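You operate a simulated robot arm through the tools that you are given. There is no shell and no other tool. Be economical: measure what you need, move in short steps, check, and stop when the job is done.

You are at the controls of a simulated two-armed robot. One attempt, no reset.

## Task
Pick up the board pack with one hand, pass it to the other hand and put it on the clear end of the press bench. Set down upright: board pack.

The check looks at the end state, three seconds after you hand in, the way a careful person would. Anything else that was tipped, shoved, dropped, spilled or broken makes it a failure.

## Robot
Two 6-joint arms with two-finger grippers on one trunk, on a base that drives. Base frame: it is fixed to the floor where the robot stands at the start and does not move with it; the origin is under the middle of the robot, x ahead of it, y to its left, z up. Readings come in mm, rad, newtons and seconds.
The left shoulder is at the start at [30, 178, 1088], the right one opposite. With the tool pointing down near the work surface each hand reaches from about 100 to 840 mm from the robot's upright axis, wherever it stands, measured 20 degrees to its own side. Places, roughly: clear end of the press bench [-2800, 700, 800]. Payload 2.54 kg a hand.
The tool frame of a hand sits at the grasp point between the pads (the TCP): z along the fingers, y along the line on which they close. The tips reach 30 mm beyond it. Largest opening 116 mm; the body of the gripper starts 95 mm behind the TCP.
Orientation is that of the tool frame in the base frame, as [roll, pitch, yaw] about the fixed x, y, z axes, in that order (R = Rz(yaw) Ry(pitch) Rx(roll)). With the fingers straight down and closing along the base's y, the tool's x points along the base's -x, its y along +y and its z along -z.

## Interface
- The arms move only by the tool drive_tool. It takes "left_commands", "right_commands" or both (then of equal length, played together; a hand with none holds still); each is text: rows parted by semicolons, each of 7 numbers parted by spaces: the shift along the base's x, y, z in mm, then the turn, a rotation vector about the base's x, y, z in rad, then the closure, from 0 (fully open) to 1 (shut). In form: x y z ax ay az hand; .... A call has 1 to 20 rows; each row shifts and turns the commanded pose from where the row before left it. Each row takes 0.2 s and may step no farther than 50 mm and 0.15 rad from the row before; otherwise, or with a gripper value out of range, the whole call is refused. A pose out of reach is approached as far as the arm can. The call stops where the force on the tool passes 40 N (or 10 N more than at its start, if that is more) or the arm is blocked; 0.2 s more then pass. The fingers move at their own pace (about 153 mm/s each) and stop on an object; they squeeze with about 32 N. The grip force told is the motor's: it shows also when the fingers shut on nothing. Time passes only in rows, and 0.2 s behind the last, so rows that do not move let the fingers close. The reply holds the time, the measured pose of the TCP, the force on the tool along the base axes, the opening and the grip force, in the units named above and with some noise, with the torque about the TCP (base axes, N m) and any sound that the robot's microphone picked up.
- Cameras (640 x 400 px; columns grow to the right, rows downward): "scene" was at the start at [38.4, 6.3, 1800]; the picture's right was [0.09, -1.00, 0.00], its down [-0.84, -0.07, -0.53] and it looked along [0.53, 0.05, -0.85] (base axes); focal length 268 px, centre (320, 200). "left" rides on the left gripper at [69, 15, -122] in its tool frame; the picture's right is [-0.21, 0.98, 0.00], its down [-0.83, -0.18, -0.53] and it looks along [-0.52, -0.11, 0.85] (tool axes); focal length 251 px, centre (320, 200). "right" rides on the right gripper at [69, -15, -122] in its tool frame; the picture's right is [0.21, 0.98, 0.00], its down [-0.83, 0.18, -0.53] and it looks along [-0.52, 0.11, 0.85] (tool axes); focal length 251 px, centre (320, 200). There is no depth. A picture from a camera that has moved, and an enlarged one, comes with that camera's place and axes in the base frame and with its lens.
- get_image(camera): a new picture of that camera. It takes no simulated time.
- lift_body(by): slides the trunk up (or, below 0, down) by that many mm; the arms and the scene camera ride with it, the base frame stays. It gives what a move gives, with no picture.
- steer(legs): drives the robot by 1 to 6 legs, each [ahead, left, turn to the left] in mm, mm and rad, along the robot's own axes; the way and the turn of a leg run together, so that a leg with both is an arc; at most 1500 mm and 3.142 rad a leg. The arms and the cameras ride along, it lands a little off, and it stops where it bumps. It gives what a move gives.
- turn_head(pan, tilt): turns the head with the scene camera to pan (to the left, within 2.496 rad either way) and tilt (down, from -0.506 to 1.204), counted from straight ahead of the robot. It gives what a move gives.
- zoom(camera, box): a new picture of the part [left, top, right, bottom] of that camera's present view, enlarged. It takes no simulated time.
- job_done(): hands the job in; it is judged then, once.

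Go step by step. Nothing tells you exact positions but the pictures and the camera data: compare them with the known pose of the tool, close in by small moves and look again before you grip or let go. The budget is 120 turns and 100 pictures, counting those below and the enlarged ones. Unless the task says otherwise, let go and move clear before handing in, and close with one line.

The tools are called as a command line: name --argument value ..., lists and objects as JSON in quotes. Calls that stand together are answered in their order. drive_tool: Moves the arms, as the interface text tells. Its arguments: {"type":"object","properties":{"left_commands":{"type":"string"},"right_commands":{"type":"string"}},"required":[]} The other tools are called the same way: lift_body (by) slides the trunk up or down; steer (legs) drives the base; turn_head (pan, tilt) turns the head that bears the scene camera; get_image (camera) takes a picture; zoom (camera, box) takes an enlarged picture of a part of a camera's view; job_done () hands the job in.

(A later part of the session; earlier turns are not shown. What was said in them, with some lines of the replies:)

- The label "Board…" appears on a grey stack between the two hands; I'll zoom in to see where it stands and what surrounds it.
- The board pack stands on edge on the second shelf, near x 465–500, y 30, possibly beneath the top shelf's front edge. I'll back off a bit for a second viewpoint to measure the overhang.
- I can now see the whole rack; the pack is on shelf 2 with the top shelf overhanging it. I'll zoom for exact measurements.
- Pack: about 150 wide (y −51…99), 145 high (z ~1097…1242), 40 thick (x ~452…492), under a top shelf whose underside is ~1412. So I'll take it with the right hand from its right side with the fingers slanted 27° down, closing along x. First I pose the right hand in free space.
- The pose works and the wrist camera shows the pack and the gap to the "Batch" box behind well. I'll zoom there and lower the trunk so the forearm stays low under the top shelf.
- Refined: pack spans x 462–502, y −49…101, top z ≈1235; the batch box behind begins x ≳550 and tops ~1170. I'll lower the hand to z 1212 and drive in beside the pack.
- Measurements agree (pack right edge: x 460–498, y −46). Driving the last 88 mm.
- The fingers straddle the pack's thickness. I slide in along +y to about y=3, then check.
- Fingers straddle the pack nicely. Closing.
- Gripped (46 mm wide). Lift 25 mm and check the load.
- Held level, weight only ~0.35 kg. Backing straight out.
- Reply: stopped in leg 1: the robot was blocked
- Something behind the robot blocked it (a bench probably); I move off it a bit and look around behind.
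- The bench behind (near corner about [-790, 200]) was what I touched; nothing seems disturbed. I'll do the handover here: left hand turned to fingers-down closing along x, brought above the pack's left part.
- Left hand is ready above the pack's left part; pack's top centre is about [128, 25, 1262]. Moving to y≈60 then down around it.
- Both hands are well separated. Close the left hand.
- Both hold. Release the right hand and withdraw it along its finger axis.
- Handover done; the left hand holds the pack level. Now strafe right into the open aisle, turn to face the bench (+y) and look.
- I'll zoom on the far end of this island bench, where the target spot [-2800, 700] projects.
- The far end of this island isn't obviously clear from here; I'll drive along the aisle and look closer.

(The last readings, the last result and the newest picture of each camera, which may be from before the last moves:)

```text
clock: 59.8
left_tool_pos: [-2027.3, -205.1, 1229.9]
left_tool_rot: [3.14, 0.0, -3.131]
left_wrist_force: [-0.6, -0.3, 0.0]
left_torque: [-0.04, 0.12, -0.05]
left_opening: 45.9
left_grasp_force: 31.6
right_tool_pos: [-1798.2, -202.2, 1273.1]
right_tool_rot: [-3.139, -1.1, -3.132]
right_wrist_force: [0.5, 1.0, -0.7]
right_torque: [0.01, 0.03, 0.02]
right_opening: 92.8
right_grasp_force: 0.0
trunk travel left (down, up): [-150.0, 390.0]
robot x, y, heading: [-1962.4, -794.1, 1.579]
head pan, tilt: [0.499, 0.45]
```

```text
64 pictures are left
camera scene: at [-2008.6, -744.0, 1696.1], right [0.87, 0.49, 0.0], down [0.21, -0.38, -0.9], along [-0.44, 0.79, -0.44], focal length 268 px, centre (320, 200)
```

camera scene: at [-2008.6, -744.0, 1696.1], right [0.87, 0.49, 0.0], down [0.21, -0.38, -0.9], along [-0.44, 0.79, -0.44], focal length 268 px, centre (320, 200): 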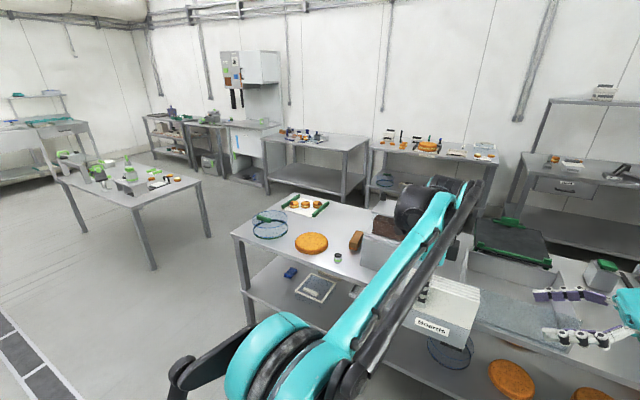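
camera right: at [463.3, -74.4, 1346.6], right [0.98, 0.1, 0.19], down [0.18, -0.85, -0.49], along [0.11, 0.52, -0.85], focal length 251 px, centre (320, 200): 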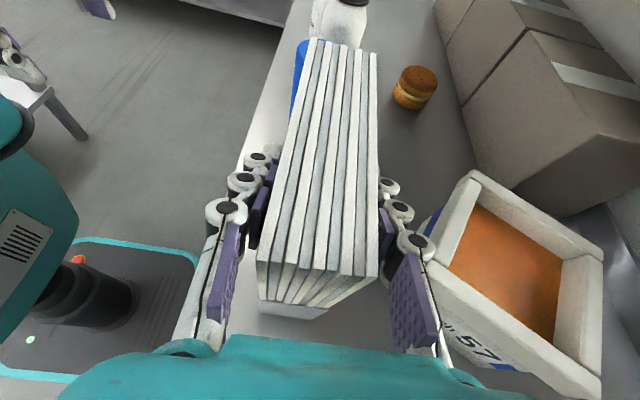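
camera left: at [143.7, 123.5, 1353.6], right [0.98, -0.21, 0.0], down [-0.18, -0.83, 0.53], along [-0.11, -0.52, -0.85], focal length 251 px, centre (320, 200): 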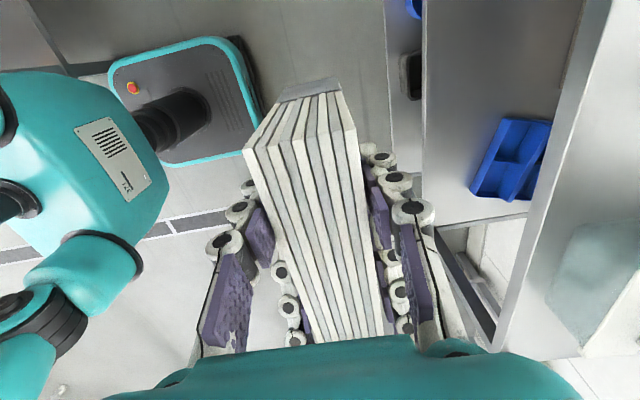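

The target spot projects onto the free surface right behind the orange cake, right of the green-handled tray. Zooming in.

zoom --camera "scene" --box '[220, 170, 420, 295]'

```text
3.20 times, centred on (320, 232) of scene
camera zoom: at [-2008.6, -744.0, 1696.1], right [0.87, 0.49, 0.0], down [0.21, -0.38, -0.9], along [-0.44, 0.79, -0.44], focal length 859 px, centre (320, 96)
```

zoom: 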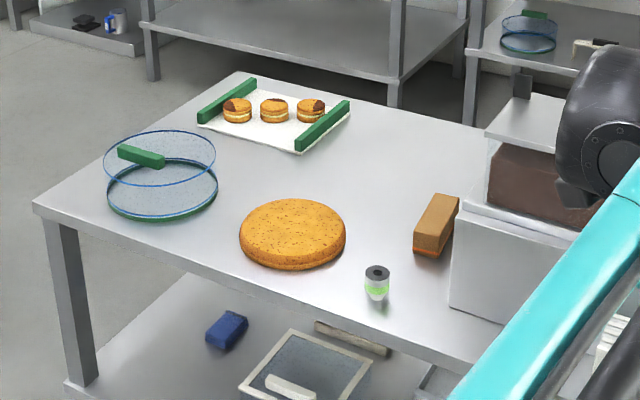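

Free area found: right of the tray (x −2820…), beyond the cake (y>440), left of the brown block (x<−2450), back edge y≈905. I'll aim for the pack's centre at about [-2700, 640]. Raise the trunk, tuck the right arm, and go there.

lift_body --by 150

drive_tool --right_commands "0 -30 0 0 0 0 0.2;0 -40 0 0 0 0 0.2;0 -40 0 0 0 0 0.2;0 -40 0 0 0 0 0.2;0 -40 0 0 0 0 0.2"

steer --legs '[[0, 570, -0.008], [400, 0, 0]]'

turn_head --pan 0.1 --tilt 0.75

get_image --camera "scene"

```text
clock: 61.5
left_tool_pos: [-2027.9, -205.0, 1380.8]
left_tool_rot: [-3.141, -0.001, -3.132]
left_wrist_force: [0.3, 0.7, -3.8]
left_torque: [0.02, 0.1, 0.0]
left_opening: 46.0
left_grasp_force: 32.2
right_tool_pos: [-1800.3, -202.7, 1421.8]
right_tool_rot: [-3.138, -1.099, -3.133]
right_wrist_force: [0.4, 0.0, 0.4]
right_torque: [-0.01, 0.0, -0.01]
right_opening: 92.9
right_grasp_force: 0.1
trunk travel left (down, up): [-300.0, 240.0]
robot x, y, heading: [-1964.1, -796.0, 1.58]
head pan, tilt: [0.499, 0.45]
```

```text
clock: 62.7
left_tool_pos: [-2028.4, -206.9, 1380.8]
left_tool_rot: [-3.141, 0.001, -3.131]
left_wrist_force: [0.3, -1.4, -3.2]
left_torque: [0.07, 0.07, 0.02]
left_opening: 46.4
left_grasp_force: 31.8
right_tool_pos: [-1805.0, -393.4, 1424.2]
right_tool_rot: [3.14, -1.096, -3.129]
right_wrist_force: [0.8, 0.0, 0.1]
right_torque: [0.03, -0.01, 0.0]
right_opening: 92.6
right_grasp_force: 0.0
right hand out of reach, approached as far as the arm can: row 5
trunk travel left (down, up): [-300.0, 240.0]
robot x, y, heading: [-1961.5, -795.7, 1.582]
head pan, tilt: [0.499, 0.45]
```

```text
clock: 68.1
left_tool_pos: [-2593.2, 198.5, 1380.0]
left_tool_rot: [-3.141, 0.0, -3.134]
left_wrist_force: [-0.3, -0.2, -3.6]
left_torque: [-0.05, 0.1, 0.0]
left_opening: 46.2
left_grasp_force: 32.0
right_tool_pos: [-2369.6, 9.2, 1423.1]
right_tool_rot: [3.14, -1.097, -3.134]
right_wrist_force: [0.1, -0.1, 0.9]
right_torque: [-0.01, 0.01, 0.0]
right_opening: 92.7
right_grasp_force: 0.1
trunk travel left (down, up): [-300.0, 240.0]
robot x, y, heading: [-2531.5, -392.8, 1.574]
head pan, tilt: [0.499, 0.45]
```

```text
clock: 69.0
left_tool_pos: [-2591.9, 198.1, 1381.6]
left_tool_rot: [3.141, 0.0, -3.135]
left_wrist_force: [0.6, 0.4, -3.5]
left_torque: [0.03, 0.13, 0.0]
left_opening: 46.3
left_grasp_force: 31.7
right_tool_pos: [-2368.7, 9.8, 1422.1]
right_tool_rot: [3.141, -1.096, -3.135]
right_wrist_force: [-0.3, 0.0, -0.9]
right_torque: [0.01, 0.02, -0.03]
right_opening: 92.9
right_grasp_force: 0.2
trunk travel left (down, up): [-300.0, 240.0]
robot x, y, heading: [-2529.5, -396.2, 1.578]
head pan, tilt: [0.099, 0.75]
```

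```text
62 pictures are left
camera scene: at [-2539.7, -339.9, 1819.7], right [0.99, 0.11, 0.0], down [0.07, -0.68, -0.73], along [-0.08, 0.73, -0.68], focal length 268 px, centre (320, 200)
```

scene: 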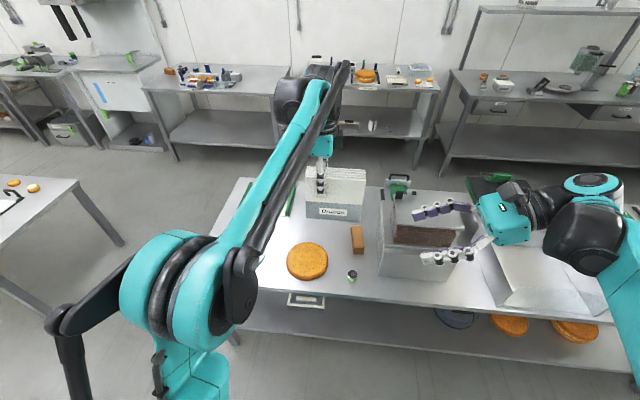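

Positions agree with the earlier measurement (cake ~[-2670, 340], brown block ~[-2449, 410], bench z≈800). Drive forward to just short of the bench edge, then move the left arm out and partly down.

steer --legs '[[262, 0, 0]]'

drive_tool --left_commands "-17 20 -15 0 0 0 1;-17 20 -25 0 0 0 1;-17 20 -25 0 0 0 1;-17 20 -25 0 0 0 1;-17 20 -25 0 0 0 1;-17 20 -25 0 0 0 1;-17 20 -25 0 0 0 1;-17 20 -25 0 0 0 1;0 0 -25 0 0 0 1;0 0 -25 0 0 0 1;0 0 -25 0 0 0 1;0 0 0 0 0 0 1"

get_image --camera "scene"

get_image --camera "left"

```text
clock: 70.8
left_tool_pos: [-2595.1, 459.8, 1379.9]
left_tool_rot: [-3.141, 0.001, -3.133]
left_wrist_force: [0.1, -0.9, -4.4]
left_torque: [0.0, 0.15, 0.0]
left_opening: 46.0
left_grasp_force: 32.0
right_tool_pos: [-2372.6, 272.7, 1423.0]
right_tool_rot: [3.141, -1.098, -3.135]
right_wrist_force: [0.0, 0.0, -0.4]
right_torque: [-0.02, -0.01, 0.03]
right_opening: 93.0
right_grasp_force: 0.1
trunk travel left (down, up): [-300.0, 240.0]
robot x, y, heading: [-2532.9, -129.8, 1.584]
head pan, tilt: [0.099, 0.75]
```

```text
clock: 73.5
left_tool_pos: [-2731.4, 619.2, 1113.8]
left_tool_rot: [3.141, 0.0, -3.132]
left_wrist_force: [-0.3, -1.3, -4.2]
left_torque: [0.02, 0.13, 0.04]
left_opening: 46.5
left_grasp_force: 32.2
right_tool_pos: [-2372.4, 271.7, 1423.1]
right_tool_rot: [3.14, -1.097, -3.133]
right_wrist_force: [0.7, 0.2, 0.4]
right_torque: [-0.02, 0.01, -0.03]
right_opening: 92.8
right_grasp_force: 0.1
trunk travel left (down, up): [-300.0, 240.0]
robot x, y, heading: [-2529.6, -130.7, 1.577]
head pan, tilt: [0.099, 0.75]
```

```text
61 pictures are left
camera scene: at [-2541.5, -77.6, 1819.7], right [0.99, 0.11, 0.0], down [0.07, -0.68, -0.73], along [-0.08, 0.73, -0.68], focal length 268 px, centre (320, 200)
```

scene: 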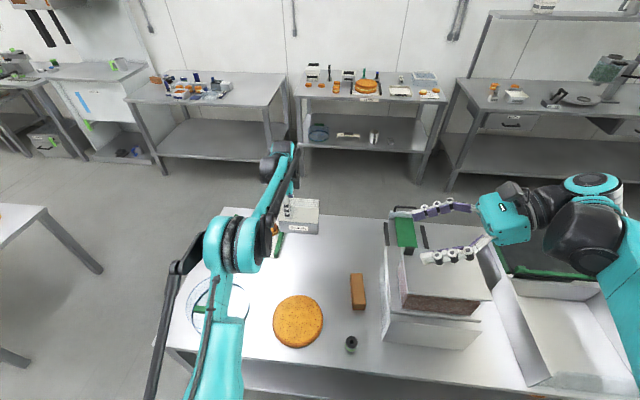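

```text
60 pictures are left
camera left: at [-2798.9, 633.9, 1237.1], right [0.21, 0.98, 0.0], down [0.83, -0.17, 0.53], along [0.52, -0.11, -0.85], focal length 251 px, centre (320, 200)
```

left: 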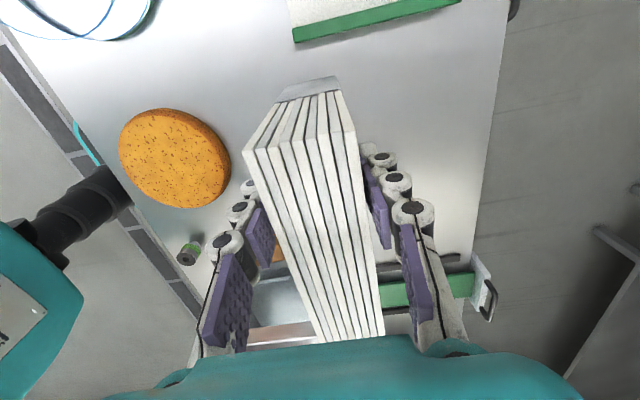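

Path is clear; the tray's handle is ~35 mm left of the pack. I nudge a bit right/back and descend to just above the surface.

drive_tool --left_commands "4 7 -25 0 0 0 1;4 8 -25 0 0 0 1;0 0 -25 0 0 0 1;0 0 -25 0 0 0 1;0 0 -25 0 0 0 1;0 0 -20 0 0 0 1;0 0 -15 0 0 0 1;0 0 0 0 0 0 1"

get_image --camera "left"

zoom --camera "scene" --box '[180, 180, 420, 330]'

```text
clock: 75.2
left_tool_pos: [-2721.6, 636.1, 955.1]
left_tool_rot: [3.141, 0.0, -3.131]
left_wrist_force: [0.2, -0.2, -3.6]
left_torque: [-0.02, 0.14, 0.06]
left_opening: 46.3
left_grasp_force: 31.9
right_tool_pos: [-2373.9, 272.4, 1422.7]
right_tool_rot: [3.139, -1.098, -3.135]
right_wrist_force: [-0.8, 0.0, -0.6]
right_torque: [-0.01, -0.06, -0.03]
right_opening: 92.9
right_grasp_force: 0.0
trunk travel left (down, up): [-300.0, 240.0]
robot x, y, heading: [-2529.5, -130.7, 1.578]
head pan, tilt: [0.099, 0.75]
```

```text
59 pictures are left
camera left: at [-2789.1, 649.9, 1078.1], right [0.21, 0.98, 0.0], down [0.83, -0.17, 0.53], along [0.52, -0.11, -0.85], focal length 251 px, centre (320, 200)
```

left: 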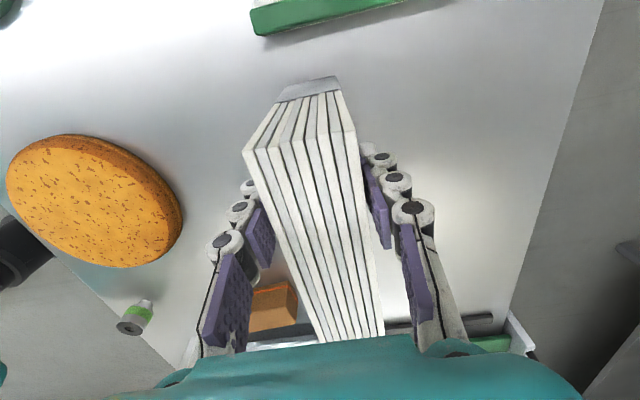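

```text
2.67 times, centred on (300, 255) of scene
camera zoom: at [-2541.6, -77.2, 1819.6], right [0.99, 0.11, 0.0], down [0.07, -0.68, -0.73], along [-0.08, 0.73, -0.68], focal length 716 px, centre (373, 53)
```

zoom: 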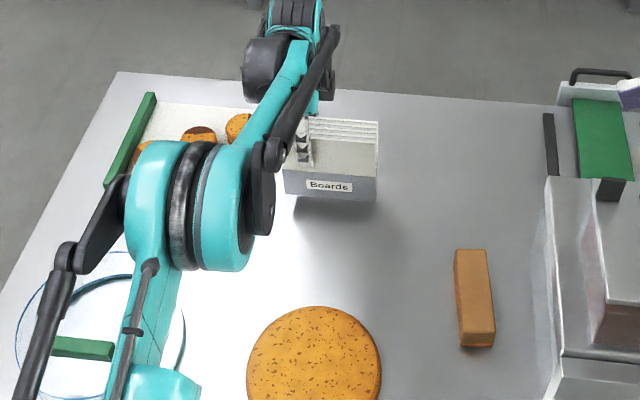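

Clear all round. Descending gently toward contact.

drive_tool --left_commands "0 0 -8 0 0 0 1;0 0 -8 0 0 0 1;0 0 -4 0 0 0 1;0 0 -3 0 0 0 1;0 0 0 0 0 0 1"

zoom --camera "scene" --box '[240, 200, 360, 275]'

```text
clock: 76.5
left_tool_pos: [-2722.2, 634.3, 934.3]
left_tool_rot: [-3.141, -0.001, -3.132]
left_wrist_force: [-0.3, -0.3, -4.3]
left_torque: [0.04, 0.09, -0.01]
left_opening: 46.0
left_grasp_force: 32.3
right_tool_pos: [-2373.8, 271.8, 1422.1]
right_tool_rot: [3.14, -1.098, -3.135]
right_wrist_force: [-0.3, 0.2, 0.0]
right_torque: [0.0, -0.05, 0.0]
right_opening: 92.9
right_grasp_force: 0.0
trunk travel left (down, up): [-300.0, 240.0]
robot x, y, heading: [-2528.7, -131.6, 1.576]
head pan, tilt: [0.099, 0.75]
```

```text
5.33 times, centred on (300, 238) of scene
camera zoom: at [-2541.7, -76.9, 1819.6], right [0.99, 0.11, 0.0], down [0.07, -0.68, -0.73], along [-0.08, 0.73, -0.68], focal length 1432 px, centre (427, 0)
```

zoom: 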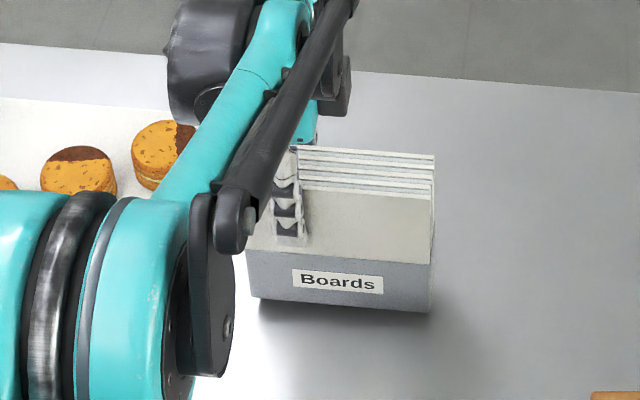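

drive_tool --left_commands "0 0 -3 0 0 0 1;0 0 -3 0 0 0 1;0 0 -2 0 0 0 1;0 0 0 0 0 0 1"

```text
clock: 77.5
left_tool_pos: [-2723.3, 634.6, 925.1]
left_tool_rot: [3.141, 0.001, -3.132]
left_wrist_force: [-0.3, -0.4, -2.7]
left_torque: [0.02, 0.1, -0.03]
left_opening: 46.2
left_grasp_force: 32.1
right_tool_pos: [-2372.5, 272.8, 1421.8]
right_tool_rot: [3.14, -1.099, -3.135]
right_wrist_force: [-0.2, -0.5, -1.0]
right_torque: [0.01, -0.01, 0.01]
right_opening: 92.9
right_grasp_force: 0.1
trunk travel left (down, up): [-300.0, 240.0]
robot x, y, heading: [-2533.9, -131.6, 1.581]
head pan, tilt: [0.099, 0.75]
```

No contact yet (weight still about −3.5 N). Continuing in small steps.

drive_tool --left_commands "0 0 -2 0 0 0 1;0 0 -2 0 0 0 1;0 0 0 0 0 0 1"

zoom --camera "scene" --box '[240, 200, 360, 275]'

```text
clock: 78.2
left_tool_pos: [-2722.5, 634.8, 921.2]
left_tool_rot: [-3.14, 0.0, -3.133]
left_wrist_force: [-1.1, 0.2, -1.0]
left_torque: [-0.05, -0.03, -0.01]
left_opening: 46.5
left_grasp_force: 32.7
right_tool_pos: [-2373.6, 272.7, 1423.2]
right_tool_rot: [3.139, -1.096, -3.134]
right_wrist_force: [-1.2, -0.5, -0.7]
right_torque: [-0.02, -0.06, -0.03]
right_opening: 92.9
right_grasp_force: 0.1
trunk travel left (down, up): [-300.0, 240.0]
robot x, y, heading: [-2533.4, -128.1, 1.58]
head pan, tilt: [0.099, 0.75]
```

```text
5.33 times, centred on (300, 238) of scene
camera zoom: at [-2541.8, -77.1, 1819.6], right [0.99, 0.11, 0.0], down [0.07, -0.68, -0.73], along [-0.08, 0.73, -0.68], focal length 1432 px, centre (427, 0)
```

zoom: 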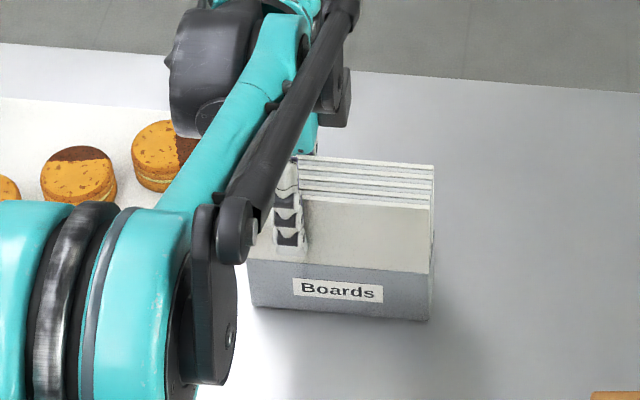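

Contact has begun. One more millimetre, then check.

drive_tool --left_commands "0 0 -1 0 0 0 1;0 0 0 0 0 0 1"

```text
clock: 78.8
left_tool_pos: [-2723.6, 635.0, 920.0]
left_tool_rot: [3.14, 0.002, -3.133]
left_wrist_force: [-3.1, 3.0, 8.3]
left_torque: [0.11, -0.75, 0.26]
left_opening: 46.2
left_grasp_force: 32.1
right_tool_pos: [-2373.2, 272.4, 1423.9]
right_tool_rot: [3.139, -1.099, -3.131]
right_wrist_force: [-0.3, -0.7, -0.1]
right_torque: [0.02, 0.0, -0.03]
right_opening: 92.9
right_grasp_force: 0.0
trunk travel left (down, up): [-300.0, 240.0]
robot x, y, heading: [-2529.8, -129.9, 1.581]
head pan, tilt: [0.099, 0.75]
```

Firmly on the bench. Release slowly, then raise straight up.

drive_tool --left_commands "0 0 0 0 0 0 0.6;0 0 0 0 0 0 0.5;0 0 0 0 0 0 0.35;0 0 0 0 0 0 0.2;0 0 0 0 0 0 0.2"

get_image --camera "left"

zoom --camera "scene" --box '[240, 200, 360, 275]'

```text
clock: 80.0
left_tool_pos: [-2723.7, 635.4, 920.4]
left_tool_rot: [-3.142, -0.001, -3.132]
left_wrist_force: [0.0, 0.7, 0.0]
left_torque: [0.01, 0.03, -0.01]
left_opening: 92.6
left_grasp_force: 0.0
right_tool_pos: [-2372.1, 272.5, 1423.7]
right_tool_rot: [3.14, -1.098, -3.133]
right_wrist_force: [-0.9, -0.2, -0.6]
right_torque: [0.0, -0.01, 0.01]
right_opening: 92.8
right_grasp_force: 0.0
trunk travel left (down, up): [-300.0, 240.0]
robot x, y, heading: [-2535.5, -128.8, 1.581]
head pan, tilt: [0.099, 0.75]
```

```text
55 pictures are left
camera left: at [-2790.3, 649.3, 1043.0], right [0.21, 0.98, 0.0], down [0.83, -0.17, 0.53], along [0.52, -0.11, -0.85], focal length 251 px, centre (320, 200)
```

left: 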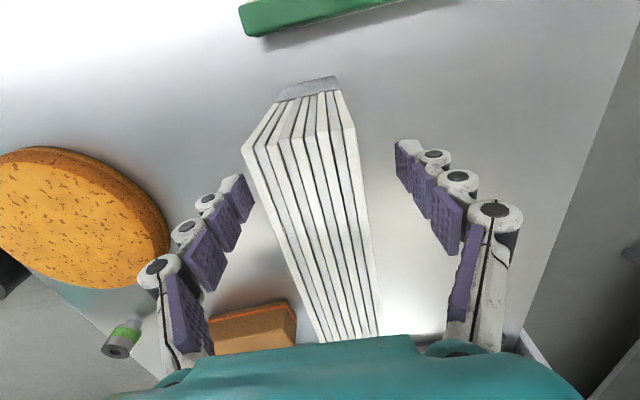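

```text
5.33 times, centred on (300, 238) of scene
camera zoom: at [-2541.5, -77.3, 1819.6], right [0.99, 0.11, 0.0], down [0.07, -0.68, -0.73], along [-0.08, 0.73, -0.68], focal length 1432 px, centre (427, 0)
```

zoom: 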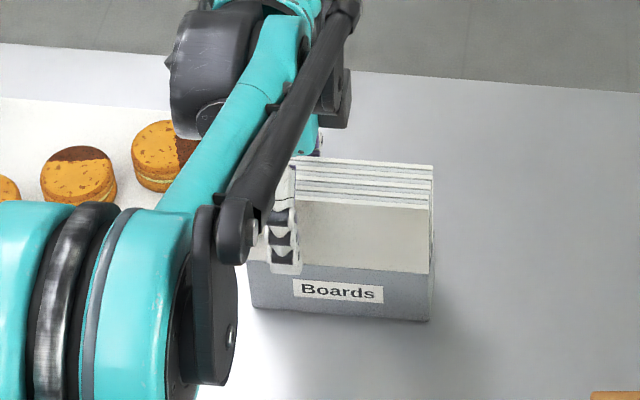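

The pack stands freely between the open fingers. Raising the hand straight up and backing away.

drive_tool --left_commands "0 0 15 0 0 0 0.2;0 0 25 0 0 0 0.2;0 0 30 0 0 0 0.2;0 0 40 0 0 0 0.2;0 0 40 0 0 0 0.2;0 0 40 0 0 0 0.2;0 0 40 0 0 0 0.2"

steer --legs '[[-350, 0, 0]]'

get_image --camera "scene"

```text
clock: 81.7
left_tool_pos: [-2722.1, 634.1, 1151.9]
left_tool_rot: [3.141, 0.0, -3.134]
left_wrist_force: [-0.5, -0.5, 0.9]
left_torque: [-0.01, 0.01, -0.01]
left_opening: 92.8
left_grasp_force: 0.0
right_tool_pos: [-2371.8, 271.9, 1423.3]
right_tool_rot: [3.137, -1.097, -3.134]
right_wrist_force: [0.6, 0.0, 1.1]
right_torque: [-0.01, 0.04, -0.04]
right_opening: 93.0
right_grasp_force: 0.1
trunk travel left (down, up): [-300.0, 240.0]
robot x, y, heading: [-2535.5, -133.4, 1.581]
head pan, tilt: [0.099, 0.75]
```

```text
clock: 83.9
left_tool_pos: [-2716.8, 294.7, 1150.9]
left_tool_rot: [-3.142, -0.001, -3.138]
left_wrist_force: [-0.2, -0.6, -0.4]
left_torque: [0.06, 0.0, 0.02]
left_opening: 92.8
left_grasp_force: 0.1
right_tool_pos: [-2368.2, -70.7, 1423.5]
right_tool_rot: [3.137, -1.099, -3.137]
right_wrist_force: [0.2, 0.1, -0.2]
right_torque: [0.01, 0.0, -0.04]
right_opening: 92.7
right_grasp_force: 0.0
trunk travel left (down, up): [-300.0, 240.0]
robot x, y, heading: [-2529.9, -474.6, 1.578]
head pan, tilt: [0.099, 0.75]
```

```text
53 pictures are left
camera scene: at [-2539.3, -420.7, 1819.7], right [0.99, 0.1, 0.0], down [0.07, -0.68, -0.73], along [-0.08, 0.73, -0.68], focal length 268 px, centre (320, 200)
```

scene: 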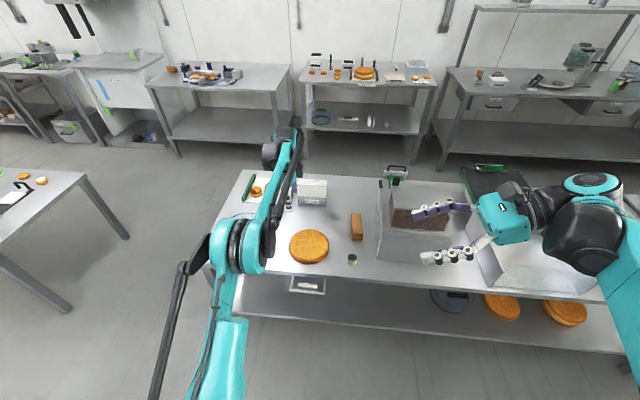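

The pack stands upright on the bench, with the tray, cake, block and can untouched, and both hands are clear. Handing in.

job_done

```text
The job is handed in.
```

The board pack was picked up with the right hand, passed to the left and set down upright on the clear end of the press bench, centred about [-2690, 635]. The base lightly bumped something behind it once, most likely the bench, while backing out from the rack; I saw nothing disturbed in later pictures.
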